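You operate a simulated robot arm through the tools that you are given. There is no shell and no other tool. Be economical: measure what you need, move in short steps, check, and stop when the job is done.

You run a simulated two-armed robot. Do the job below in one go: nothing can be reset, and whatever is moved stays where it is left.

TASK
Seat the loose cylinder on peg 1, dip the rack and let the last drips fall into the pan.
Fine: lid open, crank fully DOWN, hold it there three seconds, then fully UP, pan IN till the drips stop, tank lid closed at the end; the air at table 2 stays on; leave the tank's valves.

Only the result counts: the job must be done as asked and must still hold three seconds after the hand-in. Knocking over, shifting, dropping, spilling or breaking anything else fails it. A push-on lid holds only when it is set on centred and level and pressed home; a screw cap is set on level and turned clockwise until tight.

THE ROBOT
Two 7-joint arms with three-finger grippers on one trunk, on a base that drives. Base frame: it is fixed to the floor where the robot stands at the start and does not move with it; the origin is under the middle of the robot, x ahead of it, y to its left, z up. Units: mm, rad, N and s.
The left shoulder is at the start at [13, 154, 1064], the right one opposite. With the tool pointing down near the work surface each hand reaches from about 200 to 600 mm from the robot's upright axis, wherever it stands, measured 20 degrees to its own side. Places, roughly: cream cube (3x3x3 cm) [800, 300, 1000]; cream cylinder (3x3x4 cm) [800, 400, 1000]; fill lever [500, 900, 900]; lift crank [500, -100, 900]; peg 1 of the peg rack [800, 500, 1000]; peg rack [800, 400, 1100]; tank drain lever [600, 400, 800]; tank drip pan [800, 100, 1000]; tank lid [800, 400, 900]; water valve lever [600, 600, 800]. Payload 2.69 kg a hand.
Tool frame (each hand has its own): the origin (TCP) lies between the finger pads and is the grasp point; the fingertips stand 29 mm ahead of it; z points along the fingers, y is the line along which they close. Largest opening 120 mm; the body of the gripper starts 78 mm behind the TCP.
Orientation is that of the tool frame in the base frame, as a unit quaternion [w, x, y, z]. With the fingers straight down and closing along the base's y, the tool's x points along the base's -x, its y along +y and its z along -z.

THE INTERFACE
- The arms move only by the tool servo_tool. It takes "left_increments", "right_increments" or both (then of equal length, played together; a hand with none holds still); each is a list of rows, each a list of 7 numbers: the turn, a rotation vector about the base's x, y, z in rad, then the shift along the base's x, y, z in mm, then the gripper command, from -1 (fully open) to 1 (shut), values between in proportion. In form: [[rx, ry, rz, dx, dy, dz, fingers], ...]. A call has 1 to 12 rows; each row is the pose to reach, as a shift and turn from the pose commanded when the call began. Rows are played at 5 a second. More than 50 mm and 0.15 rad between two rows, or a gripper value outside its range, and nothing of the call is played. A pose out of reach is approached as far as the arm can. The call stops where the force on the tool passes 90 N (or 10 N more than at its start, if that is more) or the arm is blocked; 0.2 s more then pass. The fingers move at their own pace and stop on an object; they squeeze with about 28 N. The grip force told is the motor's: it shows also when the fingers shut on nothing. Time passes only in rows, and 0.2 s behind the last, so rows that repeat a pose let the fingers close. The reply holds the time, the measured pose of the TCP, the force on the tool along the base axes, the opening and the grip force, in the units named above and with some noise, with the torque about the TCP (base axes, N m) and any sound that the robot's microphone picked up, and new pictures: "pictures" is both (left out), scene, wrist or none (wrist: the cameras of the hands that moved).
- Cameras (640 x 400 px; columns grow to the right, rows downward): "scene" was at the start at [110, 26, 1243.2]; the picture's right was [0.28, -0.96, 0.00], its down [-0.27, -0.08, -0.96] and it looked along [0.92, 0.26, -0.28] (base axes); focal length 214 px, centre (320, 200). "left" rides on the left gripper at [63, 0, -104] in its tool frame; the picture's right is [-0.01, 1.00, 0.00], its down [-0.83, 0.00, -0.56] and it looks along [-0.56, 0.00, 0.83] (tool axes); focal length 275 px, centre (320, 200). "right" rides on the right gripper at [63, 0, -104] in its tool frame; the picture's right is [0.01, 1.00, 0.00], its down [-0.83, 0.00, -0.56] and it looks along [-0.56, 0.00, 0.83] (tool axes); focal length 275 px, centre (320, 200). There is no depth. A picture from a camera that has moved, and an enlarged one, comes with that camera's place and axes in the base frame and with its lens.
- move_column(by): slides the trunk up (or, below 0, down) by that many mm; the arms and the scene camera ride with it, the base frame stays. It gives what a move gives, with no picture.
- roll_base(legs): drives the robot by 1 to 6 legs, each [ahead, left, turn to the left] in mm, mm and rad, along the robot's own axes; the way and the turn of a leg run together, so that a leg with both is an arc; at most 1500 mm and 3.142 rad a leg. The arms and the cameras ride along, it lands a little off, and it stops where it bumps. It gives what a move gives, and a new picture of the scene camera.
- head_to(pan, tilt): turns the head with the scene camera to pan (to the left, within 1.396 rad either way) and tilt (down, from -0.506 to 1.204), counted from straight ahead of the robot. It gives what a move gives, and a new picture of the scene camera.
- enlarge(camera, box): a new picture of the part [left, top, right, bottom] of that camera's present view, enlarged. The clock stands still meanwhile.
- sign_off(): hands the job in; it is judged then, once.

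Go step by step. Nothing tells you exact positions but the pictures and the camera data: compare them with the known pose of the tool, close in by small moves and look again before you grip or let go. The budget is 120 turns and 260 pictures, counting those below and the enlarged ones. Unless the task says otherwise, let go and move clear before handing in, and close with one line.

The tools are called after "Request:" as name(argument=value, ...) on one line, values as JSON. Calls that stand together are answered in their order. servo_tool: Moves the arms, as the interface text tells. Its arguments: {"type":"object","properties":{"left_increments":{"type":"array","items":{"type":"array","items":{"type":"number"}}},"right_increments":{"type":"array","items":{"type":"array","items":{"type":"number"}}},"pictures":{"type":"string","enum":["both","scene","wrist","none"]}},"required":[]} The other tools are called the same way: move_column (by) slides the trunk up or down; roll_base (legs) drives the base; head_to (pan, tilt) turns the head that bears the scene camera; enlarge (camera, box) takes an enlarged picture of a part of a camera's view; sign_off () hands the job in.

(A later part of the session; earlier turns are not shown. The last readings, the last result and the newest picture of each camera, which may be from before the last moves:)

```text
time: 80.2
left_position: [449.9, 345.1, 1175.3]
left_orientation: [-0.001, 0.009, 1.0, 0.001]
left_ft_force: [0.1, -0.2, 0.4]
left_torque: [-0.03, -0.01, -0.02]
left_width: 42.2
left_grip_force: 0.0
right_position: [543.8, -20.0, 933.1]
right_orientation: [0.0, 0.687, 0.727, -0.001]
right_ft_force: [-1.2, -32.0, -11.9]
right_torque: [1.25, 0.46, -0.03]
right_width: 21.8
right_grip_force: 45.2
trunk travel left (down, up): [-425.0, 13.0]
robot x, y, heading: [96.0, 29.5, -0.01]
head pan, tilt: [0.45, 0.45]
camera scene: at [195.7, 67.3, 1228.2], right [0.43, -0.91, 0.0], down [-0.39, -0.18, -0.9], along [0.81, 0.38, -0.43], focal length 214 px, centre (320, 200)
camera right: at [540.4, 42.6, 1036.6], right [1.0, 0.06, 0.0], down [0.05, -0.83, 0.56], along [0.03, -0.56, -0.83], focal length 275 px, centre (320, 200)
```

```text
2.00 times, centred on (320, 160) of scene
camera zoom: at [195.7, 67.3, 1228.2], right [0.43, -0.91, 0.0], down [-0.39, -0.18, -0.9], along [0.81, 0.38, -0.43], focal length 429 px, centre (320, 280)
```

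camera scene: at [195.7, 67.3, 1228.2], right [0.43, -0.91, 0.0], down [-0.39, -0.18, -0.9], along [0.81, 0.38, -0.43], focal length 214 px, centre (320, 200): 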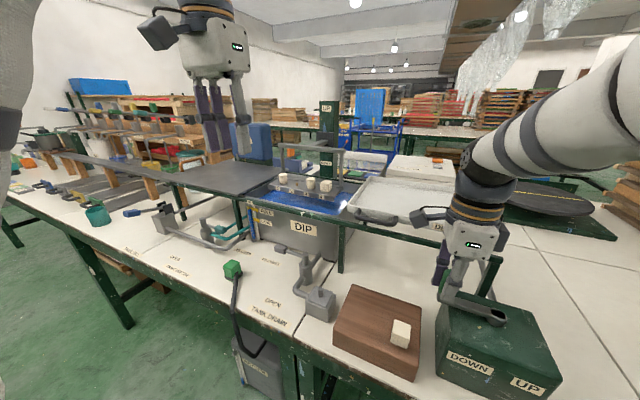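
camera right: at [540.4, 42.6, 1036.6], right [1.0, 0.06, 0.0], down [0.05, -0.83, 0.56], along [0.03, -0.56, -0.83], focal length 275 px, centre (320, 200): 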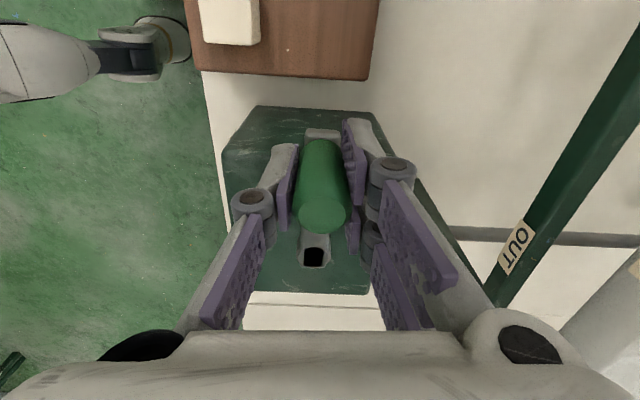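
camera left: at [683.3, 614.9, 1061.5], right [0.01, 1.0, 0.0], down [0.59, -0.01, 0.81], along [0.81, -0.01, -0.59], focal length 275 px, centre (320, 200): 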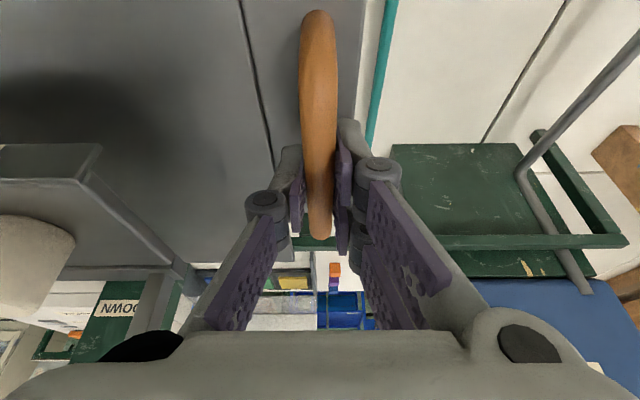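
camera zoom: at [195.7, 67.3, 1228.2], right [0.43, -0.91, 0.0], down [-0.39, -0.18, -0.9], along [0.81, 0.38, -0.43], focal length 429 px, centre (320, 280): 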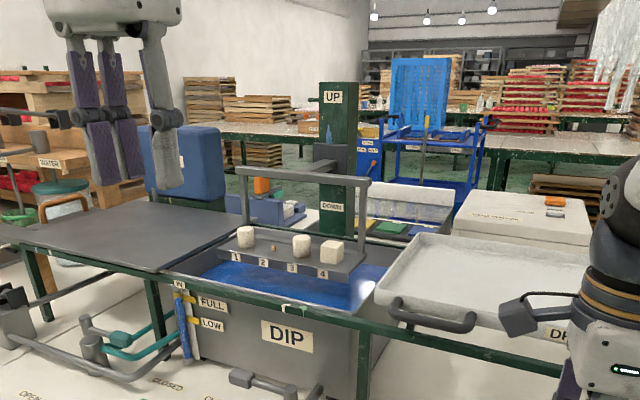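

The rack is just above the liquid after a quarter turn. I'll continue the arc with the hand yaw held, letting the knob turn in the grip.

Request:
servo_tool(right_increments=[[0, 0, 0, 9.9, -4.1, 0, 1], [0, 0, 0, 22.5, -6.0, 0, 1], [0, 0, 0, 34.7, -9.8, 0, 1], [0, 0, 0, 46.1, -15.4, 0, 1], [0, 0, 0, 46.1, -15.4, 0, 1]], pictures="both")

Request:
enlarge(camera="scene", box=[200, 60, 440, 260])

```text
time: 81.5
left_position: [447.6, 348.0, 1178.1]
left_orientation: [0.001, 0.009, 1.0, 0.001]
left_ft_force: [0.1, -0.1, 0.2]
left_torque: [-0.02, -0.03, -0.02]
left_width: 42.1
left_grip_force: 0.1
right_position: [590.8, -35.3, 932.7]
right_orientation: [0.0, 0.686, 0.727, 0.001]
right_ft_force: [-12.1, -15.6, 2.8]
right_torque: [1.34, 2.26, -0.03]
right_width: 21.7
right_grip_force: 44.8
trunk travel left (down, up): [-425.0, 13.0]
robot x, y, heading: [92.2, 33.6, -0.015]
head pan, tilt: [0.45, 0.45]
camera scene: at [193.2, 69.3, 1228.5], right [0.43, -0.91, 0.0], down [-0.39, -0.18, -0.9], along [0.82, 0.38, -0.43], focal length 214 px, centre (320, 200)
camera right: at [585.3, 28.2, 1036.6], right [1.0, 0.06, 0.0], down [0.05, -0.83, 0.56], along [0.04, -0.56, -0.83], focal length 275 px, centre (320, 200)
```

scene: 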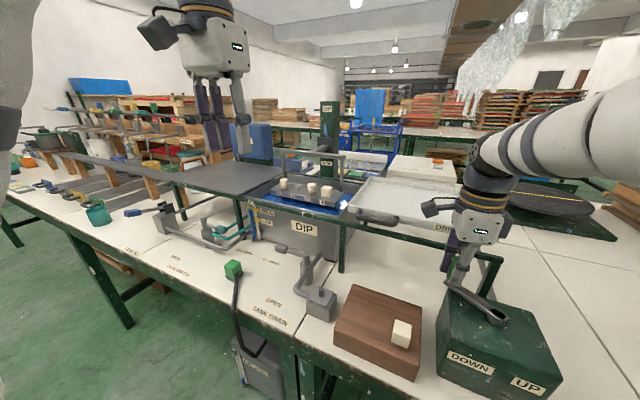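
right: 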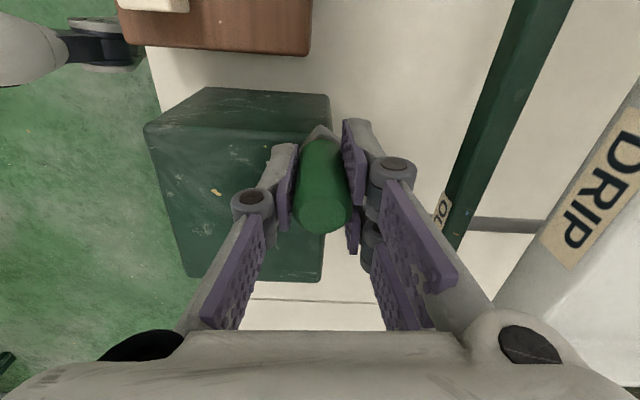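

```text
2.00 times, centred on (320, 160) of scene
camera zoom: at [193.2, 69.3, 1228.5], right [0.43, -0.91, 0.0], down [-0.39, -0.18, -0.9], along [0.82, 0.38, -0.43], focal length 429 px, centre (320, 280)
```

zoom: 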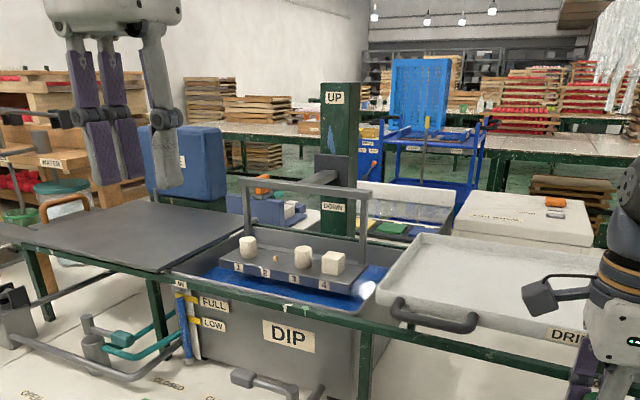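

The knob turns freely in the grip and the rack is entering the bath. The front rail is near, so I'll first slide the grip up the knob and continue to where it still clears.

Request:
servo_tool(right_increments=[[0, 0, 0, 0, 0, 7, 1], [0, 0, 0, 0, 0, 14, 1], [0, 0, 0, 0, 0, 21, 1], [0, 0, 0, 5, -4, 24, 1], [0, 0, 0, 9.4, -8, 24, 1], [0, 0, 0, 14, -12, 24, 1], [0, 0, 0, 18.5, -16.7, 24, 1], [0, 0, 0, 18.5, -16.7, 24, 1]], pictures="both")

Request:
enlarge(camera="scene", box=[400, 180, 600, 380])

Request:
enlarge(camera="scene", box=[240, 80, 400, 240])

```text
time: 82.2
left_position: [452.7, 348.0, 1174.2]
left_orientation: [-0.002, 0.009, 1.0, 0.0]
left_ft_force: [-0.8, -0.3, -0.2]
left_torque: [0.0, 0.01, -0.01]
left_width: 41.9
left_grip_force: 0.1
right_position: [588.8, -35.1, 933.0]
right_orientation: [-0.006, 0.687, 0.727, -0.008]
right_ft_force: [-4.1, -5.6, -60.8]
right_torque: [3.13, -5.34, 0.0]
right_width: 21.1
right_grip_force: 45.7
trunk travel left (down, up): [-425.0, 13.0]
robot x, y, heading: [93.7, 30.7, -0.013]
head pan, tilt: [0.45, 0.45]
stopped in row 3 (right hand): the force on the tool passed its limit at 96 N (the readings are from after the stop); the commanded pose is now the measured one
camera scene: at [197.9, 70.0, 1227.6], right [0.42, -0.91, 0.0], down [-0.4, -0.18, -0.9], along [0.81, 0.38, -0.44], focal length 214 px, centre (320, 200)
camera right: at [587.3, 29.0, 1036.8], right [1.0, 0.06, -0.02], down [0.06, -0.83, 0.56], along [0.02, -0.56, -0.83], focal length 275 px, centre (320, 200)
```

scene: 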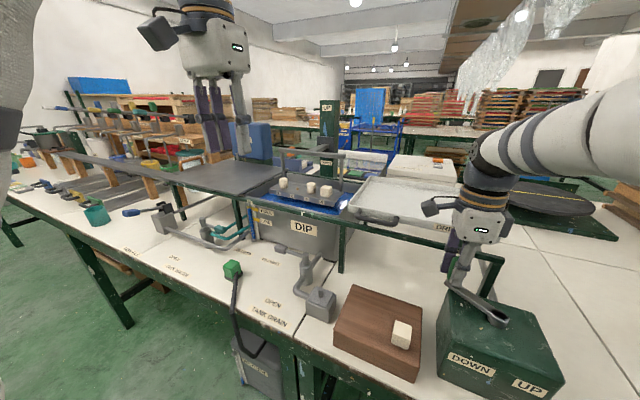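
right: 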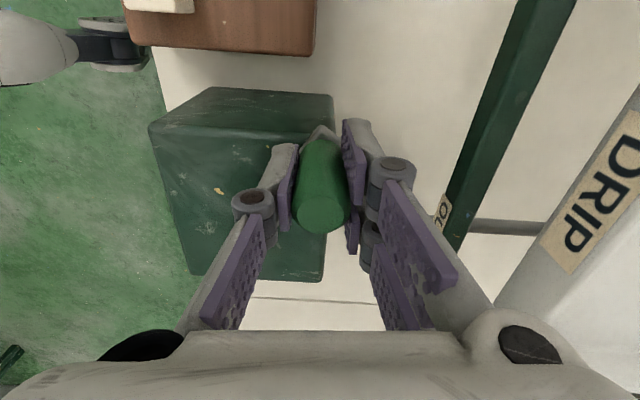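

```text
2.00 times, centred on (500, 280) of scene
camera zoom: at [197.9, 70.0, 1227.6], right [0.42, -0.91, 0.0], down [-0.4, -0.18, -0.9], along [0.81, 0.38, -0.44], focal length 429 px, centre (-40, 40)
```

zoom: 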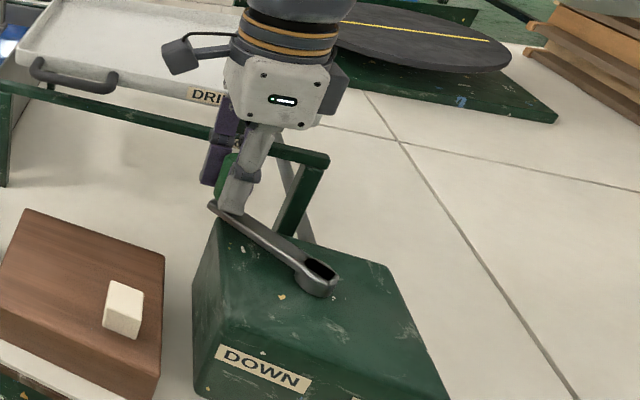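

```text
2.50 times, centred on (320, 160) of scene
camera zoom: at [197.9, 70.0, 1227.6], right [0.42, -0.91, 0.0], down [-0.4, -0.18, -0.9], along [0.81, 0.38, -0.44], focal length 536 px, centre (320, 300)
```

zoom: 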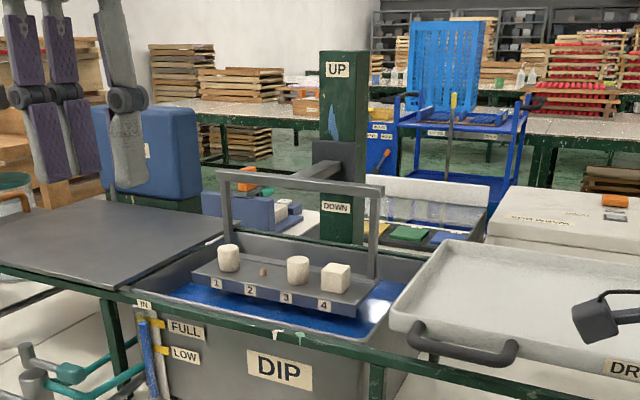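

The grip won't slide up the knob, so I'll briefly open, raise 24 mm and re-grip nearer the knob's top to clear the rail.

Request:
servo_tool(right_increments=[[0, 0, 0, 0, 0, 0, 0.5], [0, 0, 0, 0, 0, 12, 0.45], [0, 0, 0, 0, 0, 24, 0.45], [0, 0, 0, 0, 0, 24, 1], [0, 0, 0, 0, 0, 24, 1], [0, 0, 0, 0, 0, 24, 1]], pictures="wrist")

Request:
enlarge(camera="scene", box=[400, 180, 600, 380])

```text
time: 82.7
left_position: [449.4, 347.2, 1176.6]
left_orientation: [0.001, 0.01, 1.0, 0.0]
left_ft_force: [0.0, 0.5, -0.7]
left_torque: [0.0, -0.04, -0.02]
left_width: 42.0
left_grip_force: 0.0
right_position: [586.6, -36.2, 932.8]
right_orientation: [-0.009, 0.686, 0.727, -0.012]
right_ft_force: [-3.9, -5.1, -53.4]
right_torque: [2.7, -4.04, -0.03]
right_width: 32.8
right_grip_force: 0.1
trunk travel left (down, up): [-425.0, 13.0]
robot x, y, heading: [94.5, 30.2, -0.013]
head pan, tilt: [0.45, 0.45]
stopped in row 2 (right hand): the force on the tool passed its limit at 101 N (the readings are from after the stop); the commanded pose is now the measured one
camera right: at [585.1, 27.8, 1037.4], right [1.0, 0.06, -0.03], down [0.07, -0.83, 0.56], along [0.01, -0.56, -0.83], focal length 275 px, centre (320, 200)
```

right: 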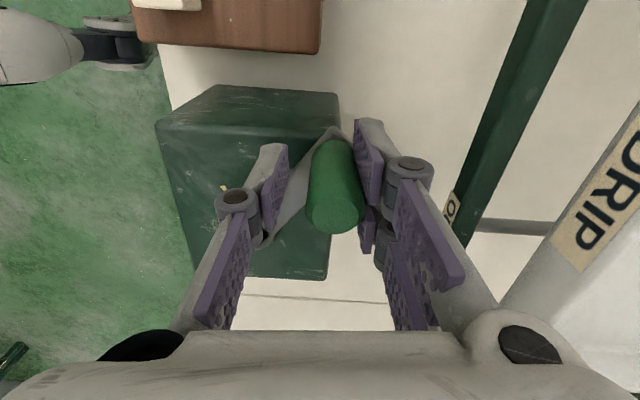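

```text
2.00 times, centred on (500, 280) of scene
camera zoom: at [196.0, 69.4, 1228.5], right [0.42, -0.91, 0.0], down [-0.4, -0.18, -0.9], along [0.81, 0.38, -0.44], focal length 429 px, centre (-40, 40)
```

zoom: 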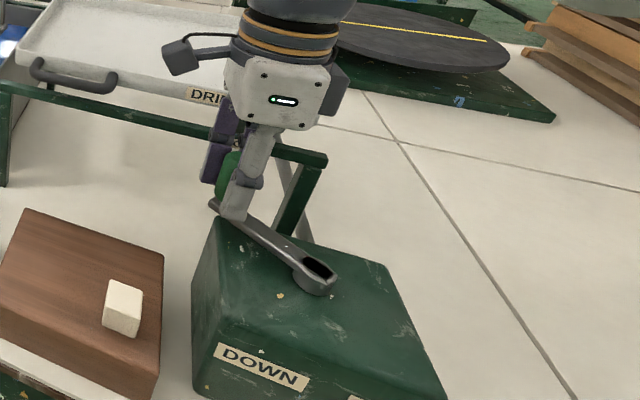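

Something still holds the hand down even with the fingers open. I'll relieve by moving slightly down, see the reading, and look closely at the fingers.

Request:
servo_tool(right_increments=[[0, 0, 0, 0, 0, -2, 0.45], [0, 0, 0, 0, 0, -4, 0.4]], pictures="none")

Request:
enlarge(camera="right", box=[200, 90, 460, 290])

Request:
enlarge(camera="scene", box=[440, 200, 560, 300])

```text
time: 83.3
left_position: [451.4, 348.3, 1176.9]
left_orientation: [-0.001, 0.01, 1.0, 0.001]
left_ft_force: [0.6, 0.3, 0.3]
left_torque: [0.02, -0.02, 0.0]
left_width: 41.9
left_grip_force: 0.1
right_position: [585.4, -34.5, 933.0]
right_orientation: [-0.007, 0.686, 0.727, -0.01]
right_ft_force: [-5.1, -9.1, -30.6]
right_torque: [2.39, 1.12, -0.06]
right_width: 32.8
right_grip_force: 0.0
trunk travel left (down, up): [-425.0, 13.0]
robot x, y, heading: [97.8, 30.0, -0.015]
head pan, tilt: [0.45, 0.45]
```

```text
2.00 times, centred on (330, 190) of right
camera zoom: at [584.7, 28.1, 1037.4], right [1.0, 0.06, -0.03], down [0.07, -0.83, 0.56], along [0.01, -0.56, -0.83], focal length 551 px, centre (300, 220)
```

zoom: 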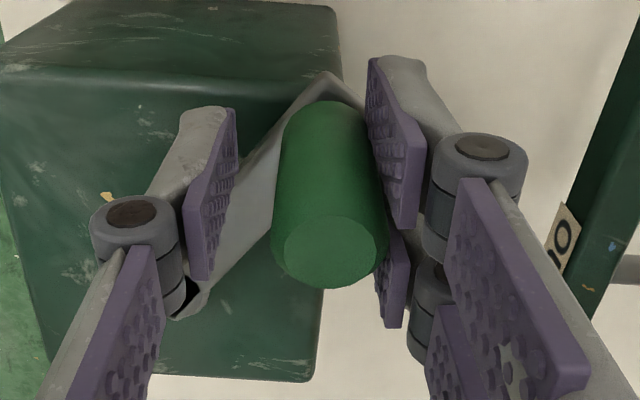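

```text
4.00 times, centred on (500, 250) of scene
camera zoom: at [196.0, 69.4, 1228.3], right [0.42, -0.91, 0.0], down [-0.4, -0.18, -0.9], along [0.81, 0.38, -0.44], focal length 858 px, centre (-400, 0)
```

zoom: 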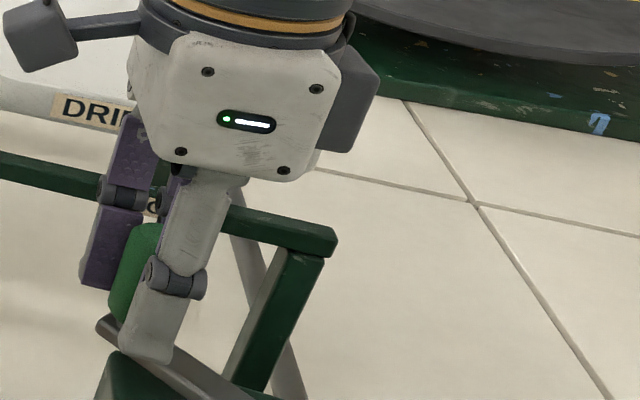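

The remaining travel looks like only about 0.3 rad, which stays clear of the rail, so there's no need to raise. I'll re-close on the knob at this height and check the force.

Request:
servo_tool(right_increments=[[0, 0, 0, 3, -1, 0, 0.6], [0, 0, 0, 3, -1, 0, 1], [0, 0, 0, 3, -1, 0, 1], [0, 0, 0, 3, -1, 0, 1]], pictures="wrist")

```text
time: 84.3
left_position: [451.9, 348.9, 1174.5]
left_orientation: [-0.001, 0.009, 1.0, 0.001]
left_ft_force: [-0.2, -0.4, 0.0]
left_torque: [0.03, 0.02, -0.01]
left_width: 42.0
left_grip_force: 0.0
right_position: [591.6, -34.4, 932.7]
right_orientation: [-0.008, 0.686, 0.727, -0.01]
right_ft_force: [0.0, 1.4, -26.9]
right_torque: [2.86, 2.02, -0.01]
right_width: 21.4
right_grip_force: 45.5
trunk travel left (down, up): [-425.0, 13.0]
robot x, y, heading: [88.6, 31.9, -0.01]
head pan, tilt: [0.45, 0.45]
camera right: at [588.9, 29.1, 1036.9], right [1.0, 0.06, -0.02], down [0.07, -0.83, 0.56], along [0.02, -0.56, -0.83], focal length 275 px, centre (320, 200)
```

right: 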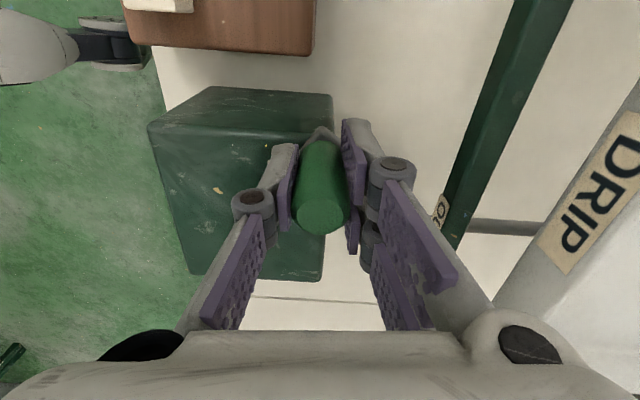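

Grip regained. I'll continue the arc in small steps toward the DOWN stop.

Request:
servo_tool(right_increments=[[0, 0, 0, 4.5, -3, -2, 1], [0, 0, 0, 8.7, -6.2, -2, 1], [0, 0, 0, 13.4, -10.4, -2, 1], [0, 0, 0, 17.8, -14.9, -2, 1], [0, 0, 0, 17.8, -14.9, -2, 1]], pictures="none")

Request:
enlarge(camera="scene", box=[240, 80, 400, 240])

Request:
enlarge(camera="scene", box=[400, 180, 600, 380])

```text
time: 85.5
left_position: [449.9, 348.9, 1174.9]
left_orientation: [0.0, 0.01, 1.0, 0.0]
left_ft_force: [-0.3, -0.5, -0.8]
left_torque: [-0.03, -0.03, 0.01]
left_width: 42.4
left_grip_force: 0.1
right_position: [608.4, -51.1, 932.9]
right_orientation: [-0.005, 0.686, 0.727, -0.008]
right_ft_force: [-0.4, 1.2, -6.0]
right_torque: [3.85, 2.03, -0.05]
right_width: 21.5
right_grip_force: 45.0
trunk travel left (down, up): [-425.0, 13.0]
robot x, y, heading: [92.2, 32.5, -0.014]
head pan, tilt: [0.45, 0.45]
```

```text
2.50 times, centred on (320, 160) of scene
camera zoom: at [195.2, 70.6, 1228.3], right [0.42, -0.91, 0.0], down [-0.39, -0.18, -0.9], along [0.81, 0.38, -0.44], focal length 536 px, centre (320, 300)
```

zoom: 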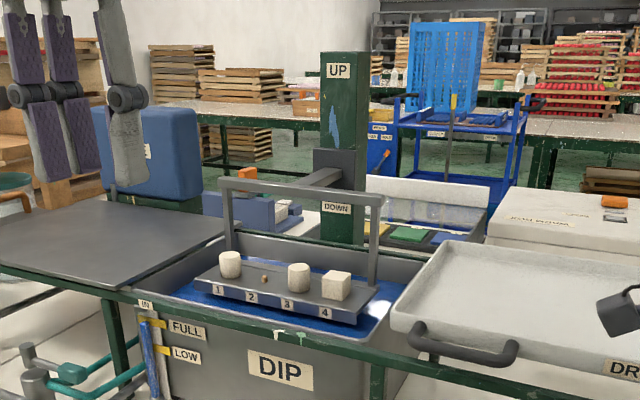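

```text
2.00 times, centred on (500, 280) of scene
camera zoom: at [195.2, 70.6, 1228.3], right [0.42, -0.91, 0.0], down [-0.39, -0.18, -0.9], along [0.81, 0.38, -0.44], focal length 429 px, centre (-40, 40)
```

zoom: 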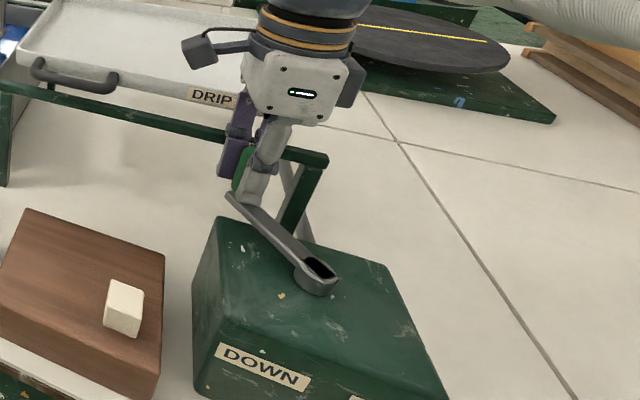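

Still moving freely and the rack is partly submerged. Further along, watching the force and the rail.

Request:
servo_tool(right_increments=[[0, 0, 0, 5.4, -6.4, 0, 1], [0, 0, 0, 10.1, -13.4, 0, 1], [0, 0, 0, 10.1, -13.4, 0, 1]], pictures="wrist")

Request:
enlarge(camera="scene", box=[240, 80, 400, 240])

Request:
enlarge(camera="scene", box=[440, 200, 560, 300])

```text
time: 86.3
left_position: [449.7, 349.1, 1176.7]
left_orientation: [0.0, 0.01, 1.0, 0.0]
left_ft_force: [0.8, -0.4, -1.1]
left_torque: [0.05, 0.0, 0.02]
left_width: 42.2
left_grip_force: 0.0
right_position: [616.9, -64.0, 933.0]
right_orientation: [-0.005, 0.687, 0.727, -0.009]
right_ft_force: [-4.9, -2.1, -1.3]
right_torque: [4.03, 1.87, -0.02]
right_width: 21.2
right_grip_force: 44.8
trunk travel left (down, up): [-425.0, 13.0]
robot x, y, heading: [89.2, 33.6, -0.009]
head pan, tilt: [0.45, 0.45]
camera right: at [615.1, -1.3, 1036.8], right [1.0, 0.06, -0.02], down [0.06, -0.83, 0.56], along [0.02, -0.56, -0.83], focal length 275 px, centre (320, 200)
```

right: 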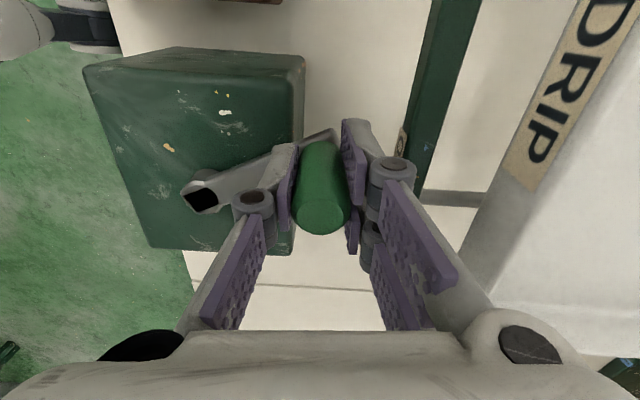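

```text
2.50 times, centred on (320, 160) of scene
camera zoom: at [194.4, 70.3, 1228.3], right [0.42, -0.91, 0.0], down [-0.39, -0.18, -0.9], along [0.82, 0.38, -0.43], focal length 536 px, centre (320, 300)
```

zoom: 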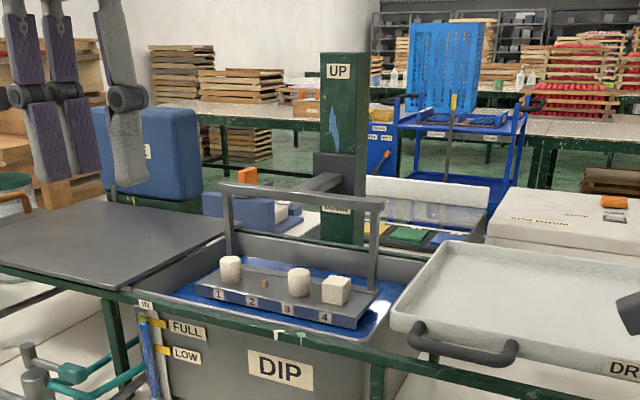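

```text
4.00 times, centred on (500, 250) of scene
camera zoom: at [194.4, 70.3, 1228.3], right [0.42, -0.91, 0.0], down [-0.39, -0.18, -0.9], along [0.82, 0.38, -0.43], focal length 858 px, centre (-400, 0)
```

zoom: 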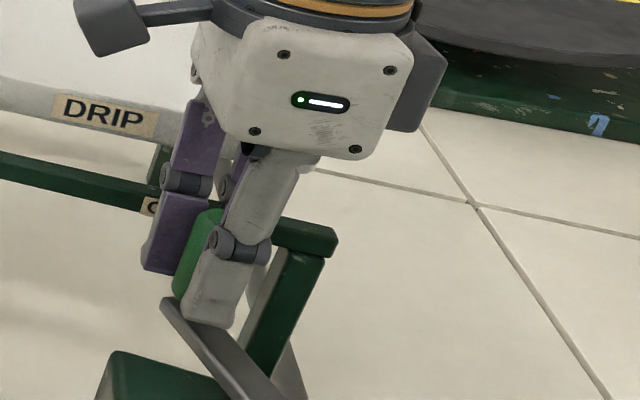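

Clearance to the rail stays a few millimetres even at the far point, and the rack is still sinking. I'll go on along the refined arc.

Request:
servo_tool(right_increments=[[0, 0, 0, 1.0, -4.5, 0, 1], [0, 0, 0, 1.8, -9, 0, 1], [0, 0, 0, 3.8, -13.6, 0, 1], [0, 0, 0, 5.3, -18.3, 0, 1], [0, 0, 0, 5.3, -18.3, 0, 1]], pictures="wrist")

Request:
enlarge(camera="scene", box=[240, 80, 400, 240])

```text
time: 87.5
left_position: [448.5, 353.1, 1174.5]
left_orientation: [0.0, 0.009, 1.0, -0.002]
left_ft_force: [-0.5, -0.2, -0.2]
left_torque: [0.02, 0.01, -0.01]
left_width: 41.8
left_grip_force: 0.1
right_position: [622.1, -76.6, 932.4]
right_orientation: [-0.005, 0.685, 0.729, -0.008]
right_ft_force: [2.2, 26.9, 3.3]
right_torque: [1.58, 1.16, 0.16]
right_width: 21.3
right_grip_force: 45.0
trunk travel left (down, up): [-425.0, 13.0]
robot x, y, heading: [90.9, 32.2, -0.008]
head pan, tilt: [0.45, 0.45]
camera right: at [619.7, -13.6, 1037.0], right [1.0, 0.07, -0.02], down [0.07, -0.83, 0.56], along [0.02, -0.56, -0.83], focal length 275 px, centre (320, 200)
```

right: 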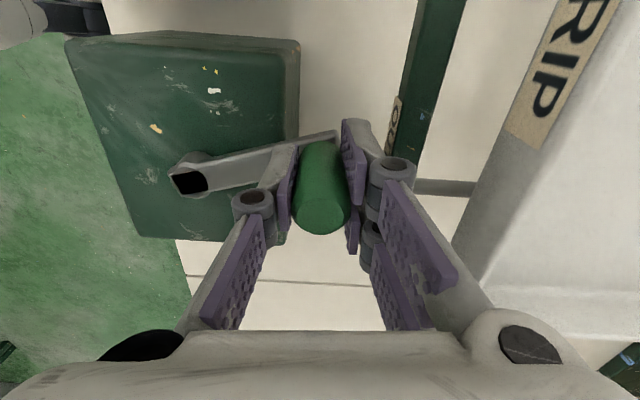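

```text
2.50 times, centred on (320, 160) of scene
camera zoom: at [194.8, 74.5, 1228.1], right [0.43, -0.91, 0.0], down [-0.39, -0.19, -0.9], along [0.81, 0.38, -0.44], focal length 536 px, centre (320, 300)
```

zoom: 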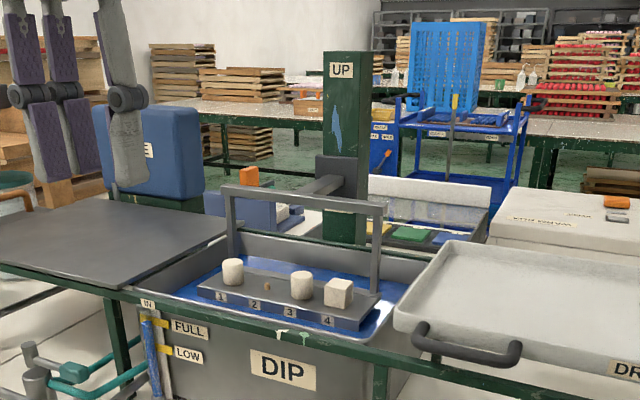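

Resistance rose to 27 N, which suggests the DOWN stop. I'll press a little more to confirm it.

Request:
servo_tool(right_increments=[[0, 0, 0, 0.8, -2, 0, 1], [0, 0, 0, 1.2, -3.5, 0, 1], [0, 0, 0, 1.2, -3.5, 0, 1], [0, 0, 0, 1.2, -3.5, 0, 1]], pictures="none")

Request:
enlarge(camera="scene", box=[270, 140, 370, 220])

```text
time: 88.5
left_position: [448.7, 353.7, 1175.6]
left_orientation: [0.0, 0.008, 1.0, -0.002]
left_ft_force: [0.8, 0.1, -0.8]
left_torque: [0.03, 0.0, 0.02]
left_width: 42.2
left_grip_force: 0.1
right_position: [621.7, -78.9, 932.6]
right_orientation: [-0.008, 0.686, 0.728, -0.008]
right_ft_force: [-7.6, 39.1, -1.2]
right_torque: [0.41, 0.53, -0.12]
right_width: 21.2
right_grip_force: 45.4
trunk travel left (down, up): [-425.0, 13.0]
robot x, y, heading: [88.1, 32.8, -0.013]
head pan, tilt: [0.45, 0.45]
```

```text
5.00 times, centred on (320, 180) of scene
camera zoom: at [194.1, 75.6, 1228.1], right [0.42, -0.91, 0.0], down [-0.39, -0.19, -0.9], along [0.82, 0.38, -0.44], focal length 1072 px, centre (320, 300)
```

zoom: 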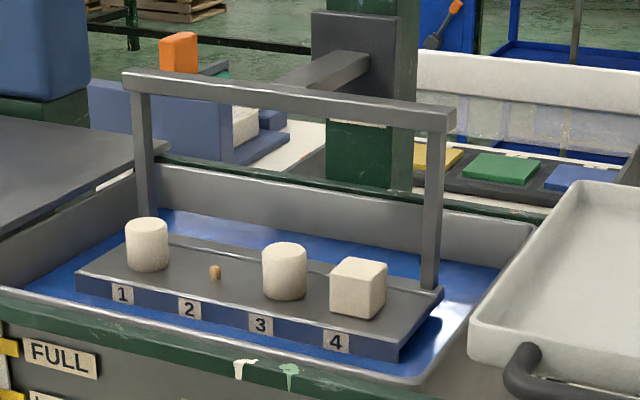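

It is firmly blocked. I need to tell whether that is the crank's stop or my finger on the rail, so I'll look closely.

Request:
enlarge(camera="right", box=[200, 80, 460, 280])

Request:
enlarge(camera="scene", box=[430, 200, 570, 320])

```text
2.00 times, centred on (330, 180) of right
camera zoom: at [620.4, -15.2, 1037.3], right [1.0, 0.06, -0.02], down [0.07, -0.83, 0.55], along [0.02, -0.55, -0.83], focal length 551 px, centre (300, 240)
```

zoom: 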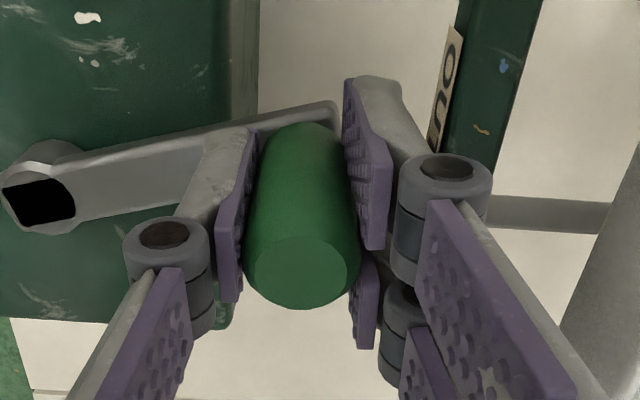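

```text
3.33 times, centred on (500, 260) of scene
camera zoom: at [194.1, 75.6, 1228.1], right [0.42, -0.91, 0.0], down [-0.39, -0.19, -0.9], along [0.82, 0.38, -0.44], focal length 715 px, centre (-280, 0)
```

zoom: 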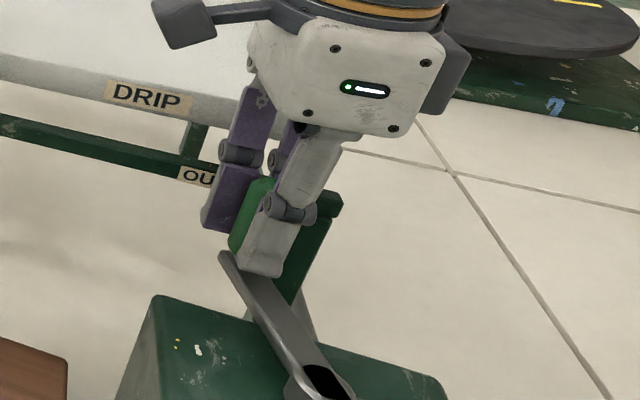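

No rail contact, so this is the crank's own DOWN stop, and the carriage has reached the DOWN mark. I'll hold it here for well over three seconds.

Request:
servo_tool(right_increments=[[0, 0, 0, 0, 0, 0, 1], [0, 0, 0, 0, 0, 0, 1], [0, 0, 0, 0, 0, 0, 1], [0, 0, 0, 0, 0, 0, 1], [0, 0, 0, 0, 0, 0, 1], [0, 0, 0, 0, 0, 0, 1], [0, 0, 0, 0, 0, 0, 1], [0, 0, 0, 0, 0, 0, 1], [0, 0, 0, 0, 0, 0, 1], [0, 0, 0, 0, 0, 0, 1], [0, 0, 0, 0, 0, 0, 1], [0, 0, 0, 0, 0, 0, 1]], pictures="none")

Request:
enlarge(camera="scene", box=[270, 140, 370, 220])

```text
time: 91.1
left_position: [448.2, 353.5, 1174.5]
left_orientation: [0.0, 0.009, 1.0, -0.001]
left_ft_force: [0.3, -0.7, -0.6]
left_torque: [0.03, 0.02, -0.03]
left_width: 41.9
left_grip_force: 0.1
right_position: [622.9, -79.5, 933.1]
right_orientation: [-0.007, 0.685, 0.728, -0.008]
right_ft_force: [-10.8, 33.1, -11.9]
right_torque: [1.13, -1.93, -0.68]
right_width: 20.9
right_grip_force: 45.2
trunk travel left (down, up): [-425.0, 13.0]
robot x, y, heading: [89.8, 30.7, -0.013]
head pan, tilt: [0.45, 0.45]
```

```text
5.00 times, centred on (320, 180) of scene
camera zoom: at [194.1, 74.7, 1228.1], right [0.42, -0.91, 0.0], down [-0.39, -0.19, -0.9], along [0.82, 0.38, -0.44], focal length 1072 px, centre (320, 300)
```

zoom: 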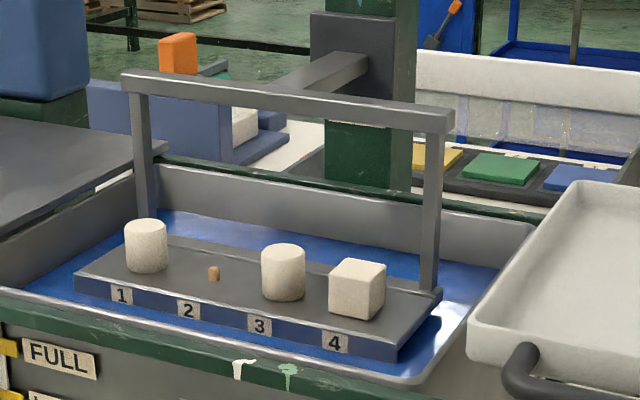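

The reading crept slightly, so I'll push a bit further and hold again to be sure that this is fully DOWN.

Request:
servo_tool(right_increments=[[0, 0, 0, 0.3, -2, 0, 1], [0, 0, 0, 0.6, -4, 0, 1], [0, 0, 0, 0.6, -4, 0, 1], [0, 0, 0, 0.6, -4, 0, 1], [0, 0, 0, 0.6, -4, 0, 1], [0, 0, 0, 0.6, -4, 0, 1]], pictures="wrist")

Request:
enlarge(camera="scene", box=[270, 140, 370, 220])

```text
time: 92.5
left_position: [449.5, 355.2, 1175.0]
left_orientation: [0.0, 0.009, 1.0, -0.002]
left_ft_force: [-0.9, 0.0, -0.3]
left_torque: [0.0, -0.01, -0.01]
left_width: 42.0
left_grip_force: 0.1
right_position: [623.0, -79.8, 933.4]
right_orientation: [-0.009, 0.685, 0.729, -0.006]
right_ft_force: [-13.4, 44.2, -13.0]
right_torque: [-0.14, -1.99, -0.62]
right_width: 20.5
right_grip_force: 44.7
trunk travel left (down, up): [-425.0, 13.0]
robot x, y, heading: [86.9, 32.6, -0.011]
head pan, tilt: [0.45, 0.45]
camera right: at [620.8, -17.9, 1037.3], right [1.0, 0.07, -0.02], down [0.07, -0.83, 0.55], along [0.02, -0.55, -0.83], focal length 275 px, centre (320, 200)
```

right: 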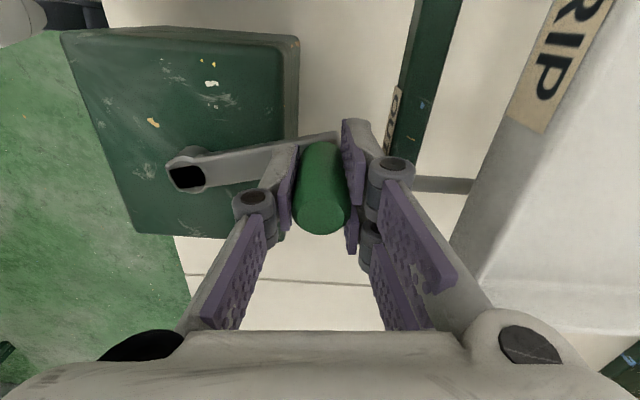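

```text
5.00 times, centred on (320, 180) of scene
camera zoom: at [193.8, 76.1, 1228.1], right [0.42, -0.91, 0.0], down [-0.39, -0.19, -0.9], along [0.82, 0.38, -0.44], focal length 1072 px, centre (320, 300)
```

zoom: 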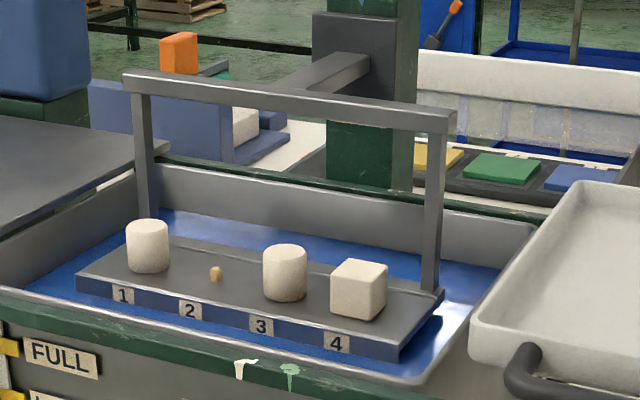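

No further movement under 44 N: this is the stop, with the carriage right at the DOWN mark. One more full hold here before raising.

Request:
servo_tool(right_increments=[[0, 0, 0, 0, 0, 0, 1], [0, 0, 0, 0, 0, 0, 1], [0, 0, 0, 0, 0, 0, 1], [0, 0, 0, 0, 0, 0, 1], [0, 0, 0, 0, 0, 0, 1], [0, 0, 0, 0, 0, 0, 1], [0, 0, 0, 0, 0, 0, 1], [0, 0, 0, 0, 0, 0, 1], [0, 0, 0, 0, 0, 0, 1], [0, 0, 0, 0, 0, 0, 1], [0, 0, 0, 0, 0, 0, 1], [0, 0, 0, 0, 0, 0, 1]], pictures="none")

Request:
enlarge(camera="scene", box=[270, 170, 340, 215])

```text
time: 95.1
left_position: [447.8, 352.3, 1175.6]
left_orientation: [0.001, 0.01, 1.0, -0.002]
left_ft_force: [-0.3, 0.3, -0.4]
left_torque: [-0.02, -0.03, -0.01]
left_width: 41.8
left_grip_force: 0.0
right_position: [624.0, -81.1, 931.4]
right_orientation: [-0.005, 0.687, 0.726, -0.003]
right_ft_force: [-20.0, 40.0, -27.7]
right_torque: [1.17, -10.88, -2.79]
right_width: 21.8
right_grip_force: 45.0
trunk travel left (down, up): [-425.0, 13.0]
robot x, y, heading: [89.1, 33.1, -0.013]
head pan, tilt: [0.45, 0.45]
```

```text
8.89 times, centred on (305, 192) of scene
camera zoom: at [192.3, 75.2, 1228.1], right [0.42, -0.91, 0.0], down [-0.39, -0.19, -0.9], along [0.82, 0.38, -0.43], focal length 1906 px, centre (453, 267)
```

zoom: 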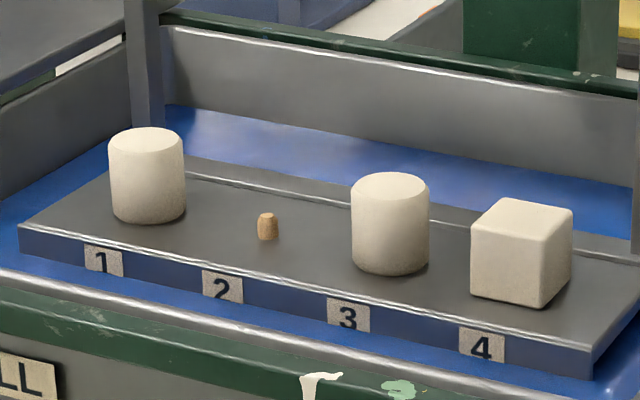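

The force direction matches the crank resisting along its arc. The pieces still look dry, so I'll push harder once (below the 90 N limit) to see whether any travel is left.

Request:
servo_tool(right_increments=[[0, 0, 0, 0.5, -2, 0, 1], [0, 0, 0, 1, -4, 0, 1], [0, 0, 0, 1.2, -6, 0, 1], [0, 0, 0, 1.2, -6, 0, 1]], pictures="both")

Request:
enlarge(camera="right", box=[140, 80, 500, 305])

```text
time: 96.1
left_position: [448.1, 356.4, 1174.7]
left_orientation: [0.001, 0.009, 1.0, -0.004]
left_ft_force: [0.4, 0.0, 0.6]
left_torque: [0.01, 0.0, -0.01]
left_width: 42.0
left_grip_force: 0.2
right_position: [623.3, -82.8, 933.5]
right_orientation: [-0.007, 0.684, 0.729, -0.004]
right_ft_force: [-20.6, 56.7, -26.0]
right_torque: [-0.53, -10.11, -2.74]
right_width: 21.4
right_grip_force: 44.9
trunk travel left (down, up): [-425.0, 13.0]
robot x, y, heading: [91.0, 33.4, -0.006]
head pan, tilt: [0.45, 0.45]
camera scene: at [192.7, 77.7, 1228.1], right [0.43, -0.91, 0.01], down [-0.39, -0.19, -0.9], along [0.82, 0.38, -0.44], focal length 214 px, centre (320, 200)
camera right: at [621.3, -20.5, 1037.9], right [1.0, 0.07, -0.02], down [0.07, -0.83, 0.55], along [0.02, -0.55, -0.83], focal length 275 px, centre (320, 200)
```

scene: 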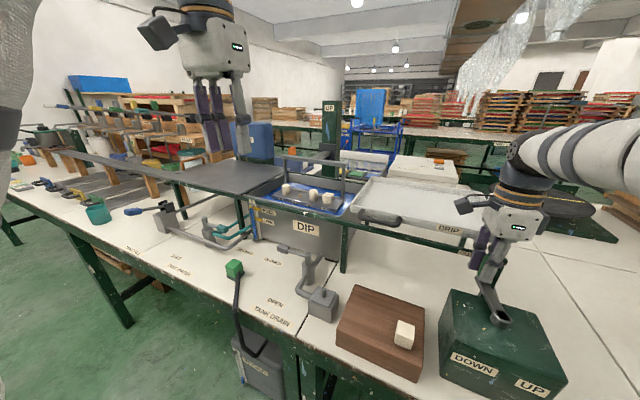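
right: 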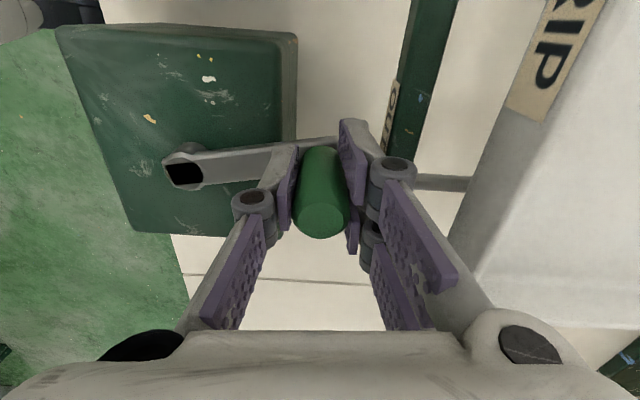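

```text
1.78 times, centred on (320, 192) of right
camera zoom: at [621.3, -20.5, 1037.9], right [1.0, 0.07, -0.02], down [0.07, -0.83, 0.55], along [0.02, -0.55, -0.83], focal length 489 px, centre (320, 213)
```

zoom: 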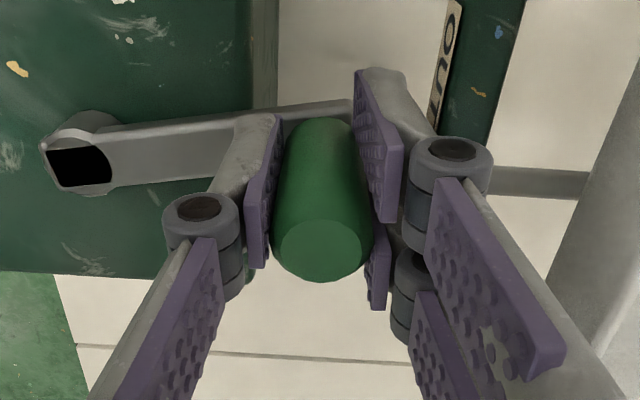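

The crank still creeps and there is a yaw torque on the hand: the arm's end is jammed against a finger. I'll yaw the hand with the crank to free it.

Request:
servo_tool(right_increments=[[0, 0, -0.1, 0, 5, 0, 1], [0, 0, -0.22, 0, 5, 0, 1], [0, 0, -0.34, 0, 5, 0, 1], [0, 0, -0.46, 0, 5, 0, 1], [0, 0, -0.58, 0, 5, 0, 1], [0, 0, -0.7, 0, 5, 0, 1], [0, 0, -0.7, 0, 5, 0, 1]], pictures="both")

```text
time: 97.5
left_position: [443.9, 353.3, 1177.2]
left_orientation: [0.002, 0.008, 1.0, -0.001]
left_ft_force: [0.2, -0.3, 0.8]
left_torque: [0.05, -0.02, 0.0]
left_width: 42.0
left_grip_force: 0.1
right_position: [619.7, -65.2, 934.0]
right_orientation: [-0.025, 0.874, 0.485, 0.003]
right_ft_force: [-24.6, 30.0, -6.1]
right_torque: [-1.4, -7.48, 0.44]
right_width: 20.3
right_grip_force: 45.2
trunk travel left (down, up): [-425.0, 13.0]
robot x, y, heading: [88.9, 35.2, -0.01]
head pan, tilt: [0.45, 0.45]
stopped in row 6 (right hand): the force on the tool passed its limit at 94 N (the readings are from after the stop); the commanded pose is now the measured one
camera scene: at [190.4, 73.3, 1228.9], right [0.43, -0.9, 0.0], down [-0.39, -0.19, -0.9], along [0.82, 0.38, -0.43], focal length 214 px, centre (320, 200)
camera right: at [654.5, -16.1, 1040.1], right [0.85, -0.52, -0.04], down [-0.43, -0.73, 0.53], along [-0.31, -0.43, -0.85], focal length 275 px, centre (320, 200)
```

scene: 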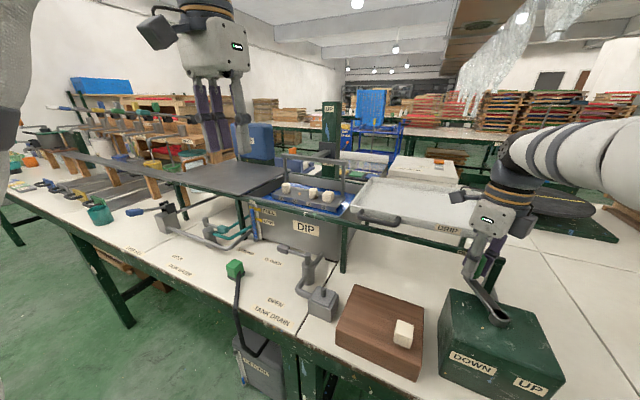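
right: 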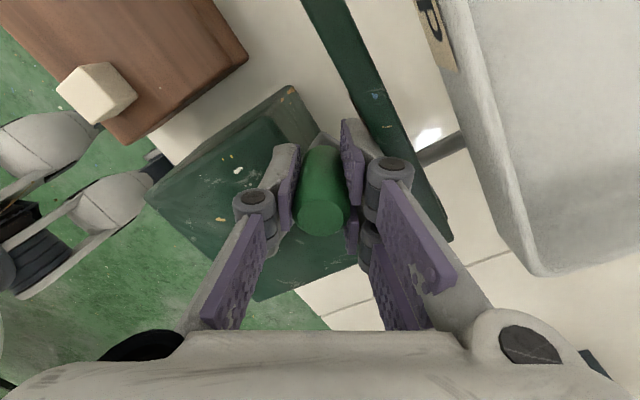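

After the yaw, the forked finger ran against the frame rail and pushed the crank back a little. I'll back off along the arc and undo the yaw, then finish by pushing the knob with closed fingers held above rail height.

Request:
servo_tool(right_increments=[[0, 0, 0.1, -7.6, 9.1, 0, 1], [0, 0, 0.22, -14, 16.6, 0, 1], [0, 0, 0.34, -21.2, 23.3, 0, 1], [0, 0, 0.46, -29.2, 29.2, 0, 1], [0, 0, 0.58, -39.4, 34.7, 0, 1], [0, 0, 0.58, -39.4, 34.7, 0, 1]], pictures="both")

```text
time: 98.9
left_position: [450.5, 353.9, 1173.0]
left_orientation: [0.0, 0.007, 1.0, -0.003]
left_ft_force: [0.6, -0.5, 0.6]
left_torque: [0.01, -0.02, 0.02]
left_width: 42.1
left_grip_force: 0.1
right_position: [586.3, -30.1, 933.0]
right_orientation: [-0.021, 0.702, 0.712, -0.002]
right_ft_force: [24.8, 40.5, 16.8]
right_torque: [0.63, -1.54, 0.12]
right_width: 21.2
right_grip_force: 45.4
trunk travel left (down, up): [-425.0, 13.0]
robot x, y, heading: [92.1, 31.9, -0.009]
head pan, tilt: [0.45, 0.45]
camera scene: at [196.1, 77.1, 1228.0], right [0.43, -0.9, 0.0], down [-0.39, -0.19, -0.9], along [0.81, 0.38, -0.44], focal length 214 px, centre (320, 200)
camera right: at [588.6, 30.6, 1039.1], right [1.0, 0.02, -0.03], down [0.04, -0.84, 0.53], along [-0.02, -0.54, -0.84], focal length 275 px, centre (320, 200)
```

scene: 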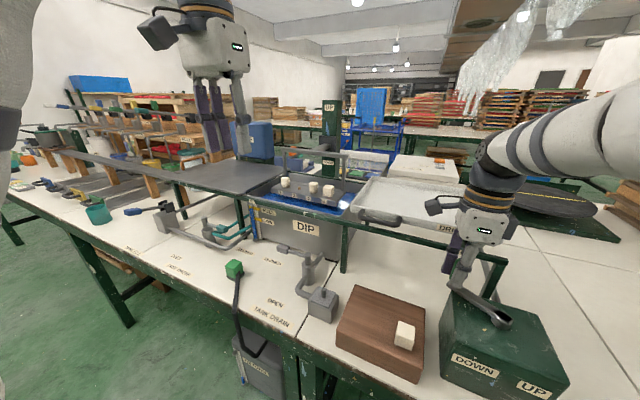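
right: 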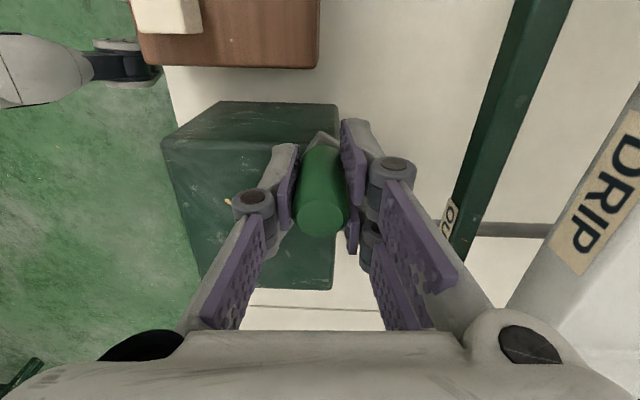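

Back at about 120°. I'll open the fingers fully clear of the knob, wait, then raise.

Request:
servo_tool(right_increments=[[0, 0, 0, 0, 0, 0, 0.2], [0, 0, 0, 0, 0, 0, 0.1], [0, 0, 0, 0, 0, 0, 0.1], [0, 0, 0, 0, 0, 0, 0.1]], pictures="wrist")

Request:
enlarge(camera="scene", box=[400, 180, 600, 380])

Request:
enlarge(camera="scene", box=[240, 80, 400, 240])

```text
time: 99.9
left_position: [450.8, 350.7, 1173.6]
left_orientation: [-0.002, 0.009, 1.0, -0.001]
left_ft_force: [-0.5, 0.2, -0.3]
left_torque: [-0.03, -0.01, -0.01]
left_width: 42.0
left_grip_force: 0.1
right_position: [581.9, -38.6, 928.2]
right_orientation: [-0.026, 0.703, 0.711, -0.014]
right_ft_force: [2.8, 0.0, -7.0]
right_torque: [0.04, 0.13, 0.02]
right_width: 55.9
right_grip_force: 1.7
trunk travel left (down, up): [-425.0, 13.0]
robot x, y, heading: [90.6, 31.9, -0.01]
head pan, tilt: [0.45, 0.45]
camera right: at [586.7, 22.2, 1032.4], right [1.0, 0.02, -0.06], down [0.04, -0.84, 0.54], along [-0.04, -0.54, -0.84], focal length 275 px, centre (320, 200)
```

right: 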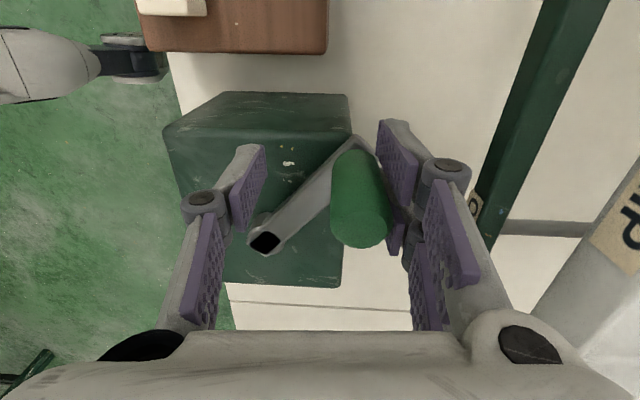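

```text
2.00 times, centred on (500, 280) of scene
camera zoom: at [196.2, 71.7, 1227.5], right [0.43, -0.9, 0.0], down [-0.39, -0.19, -0.9], along [0.81, 0.38, -0.44], focal length 429 px, centre (-40, 40)
```

zoom: 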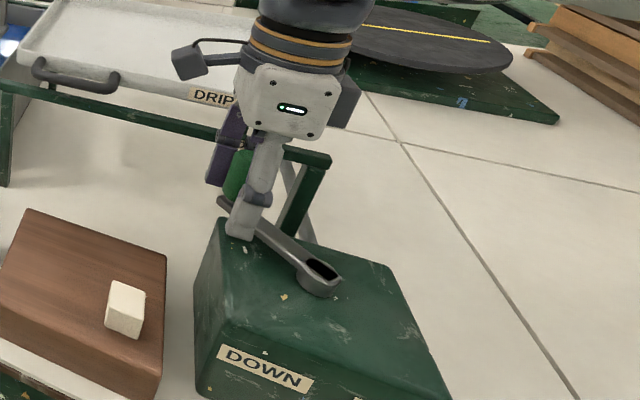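

```text
2.50 times, centred on (320, 160) of scene
camera zoom: at [196.2, 71.7, 1227.5], right [0.43, -0.9, 0.0], down [-0.39, -0.19, -0.9], along [0.81, 0.38, -0.44], focal length 536 px, centre (320, 300)
```

zoom: 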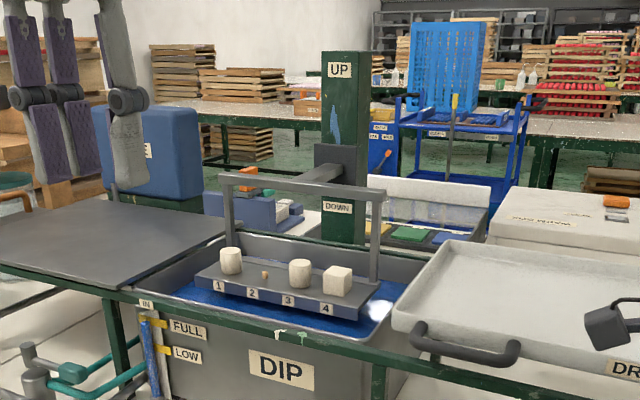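

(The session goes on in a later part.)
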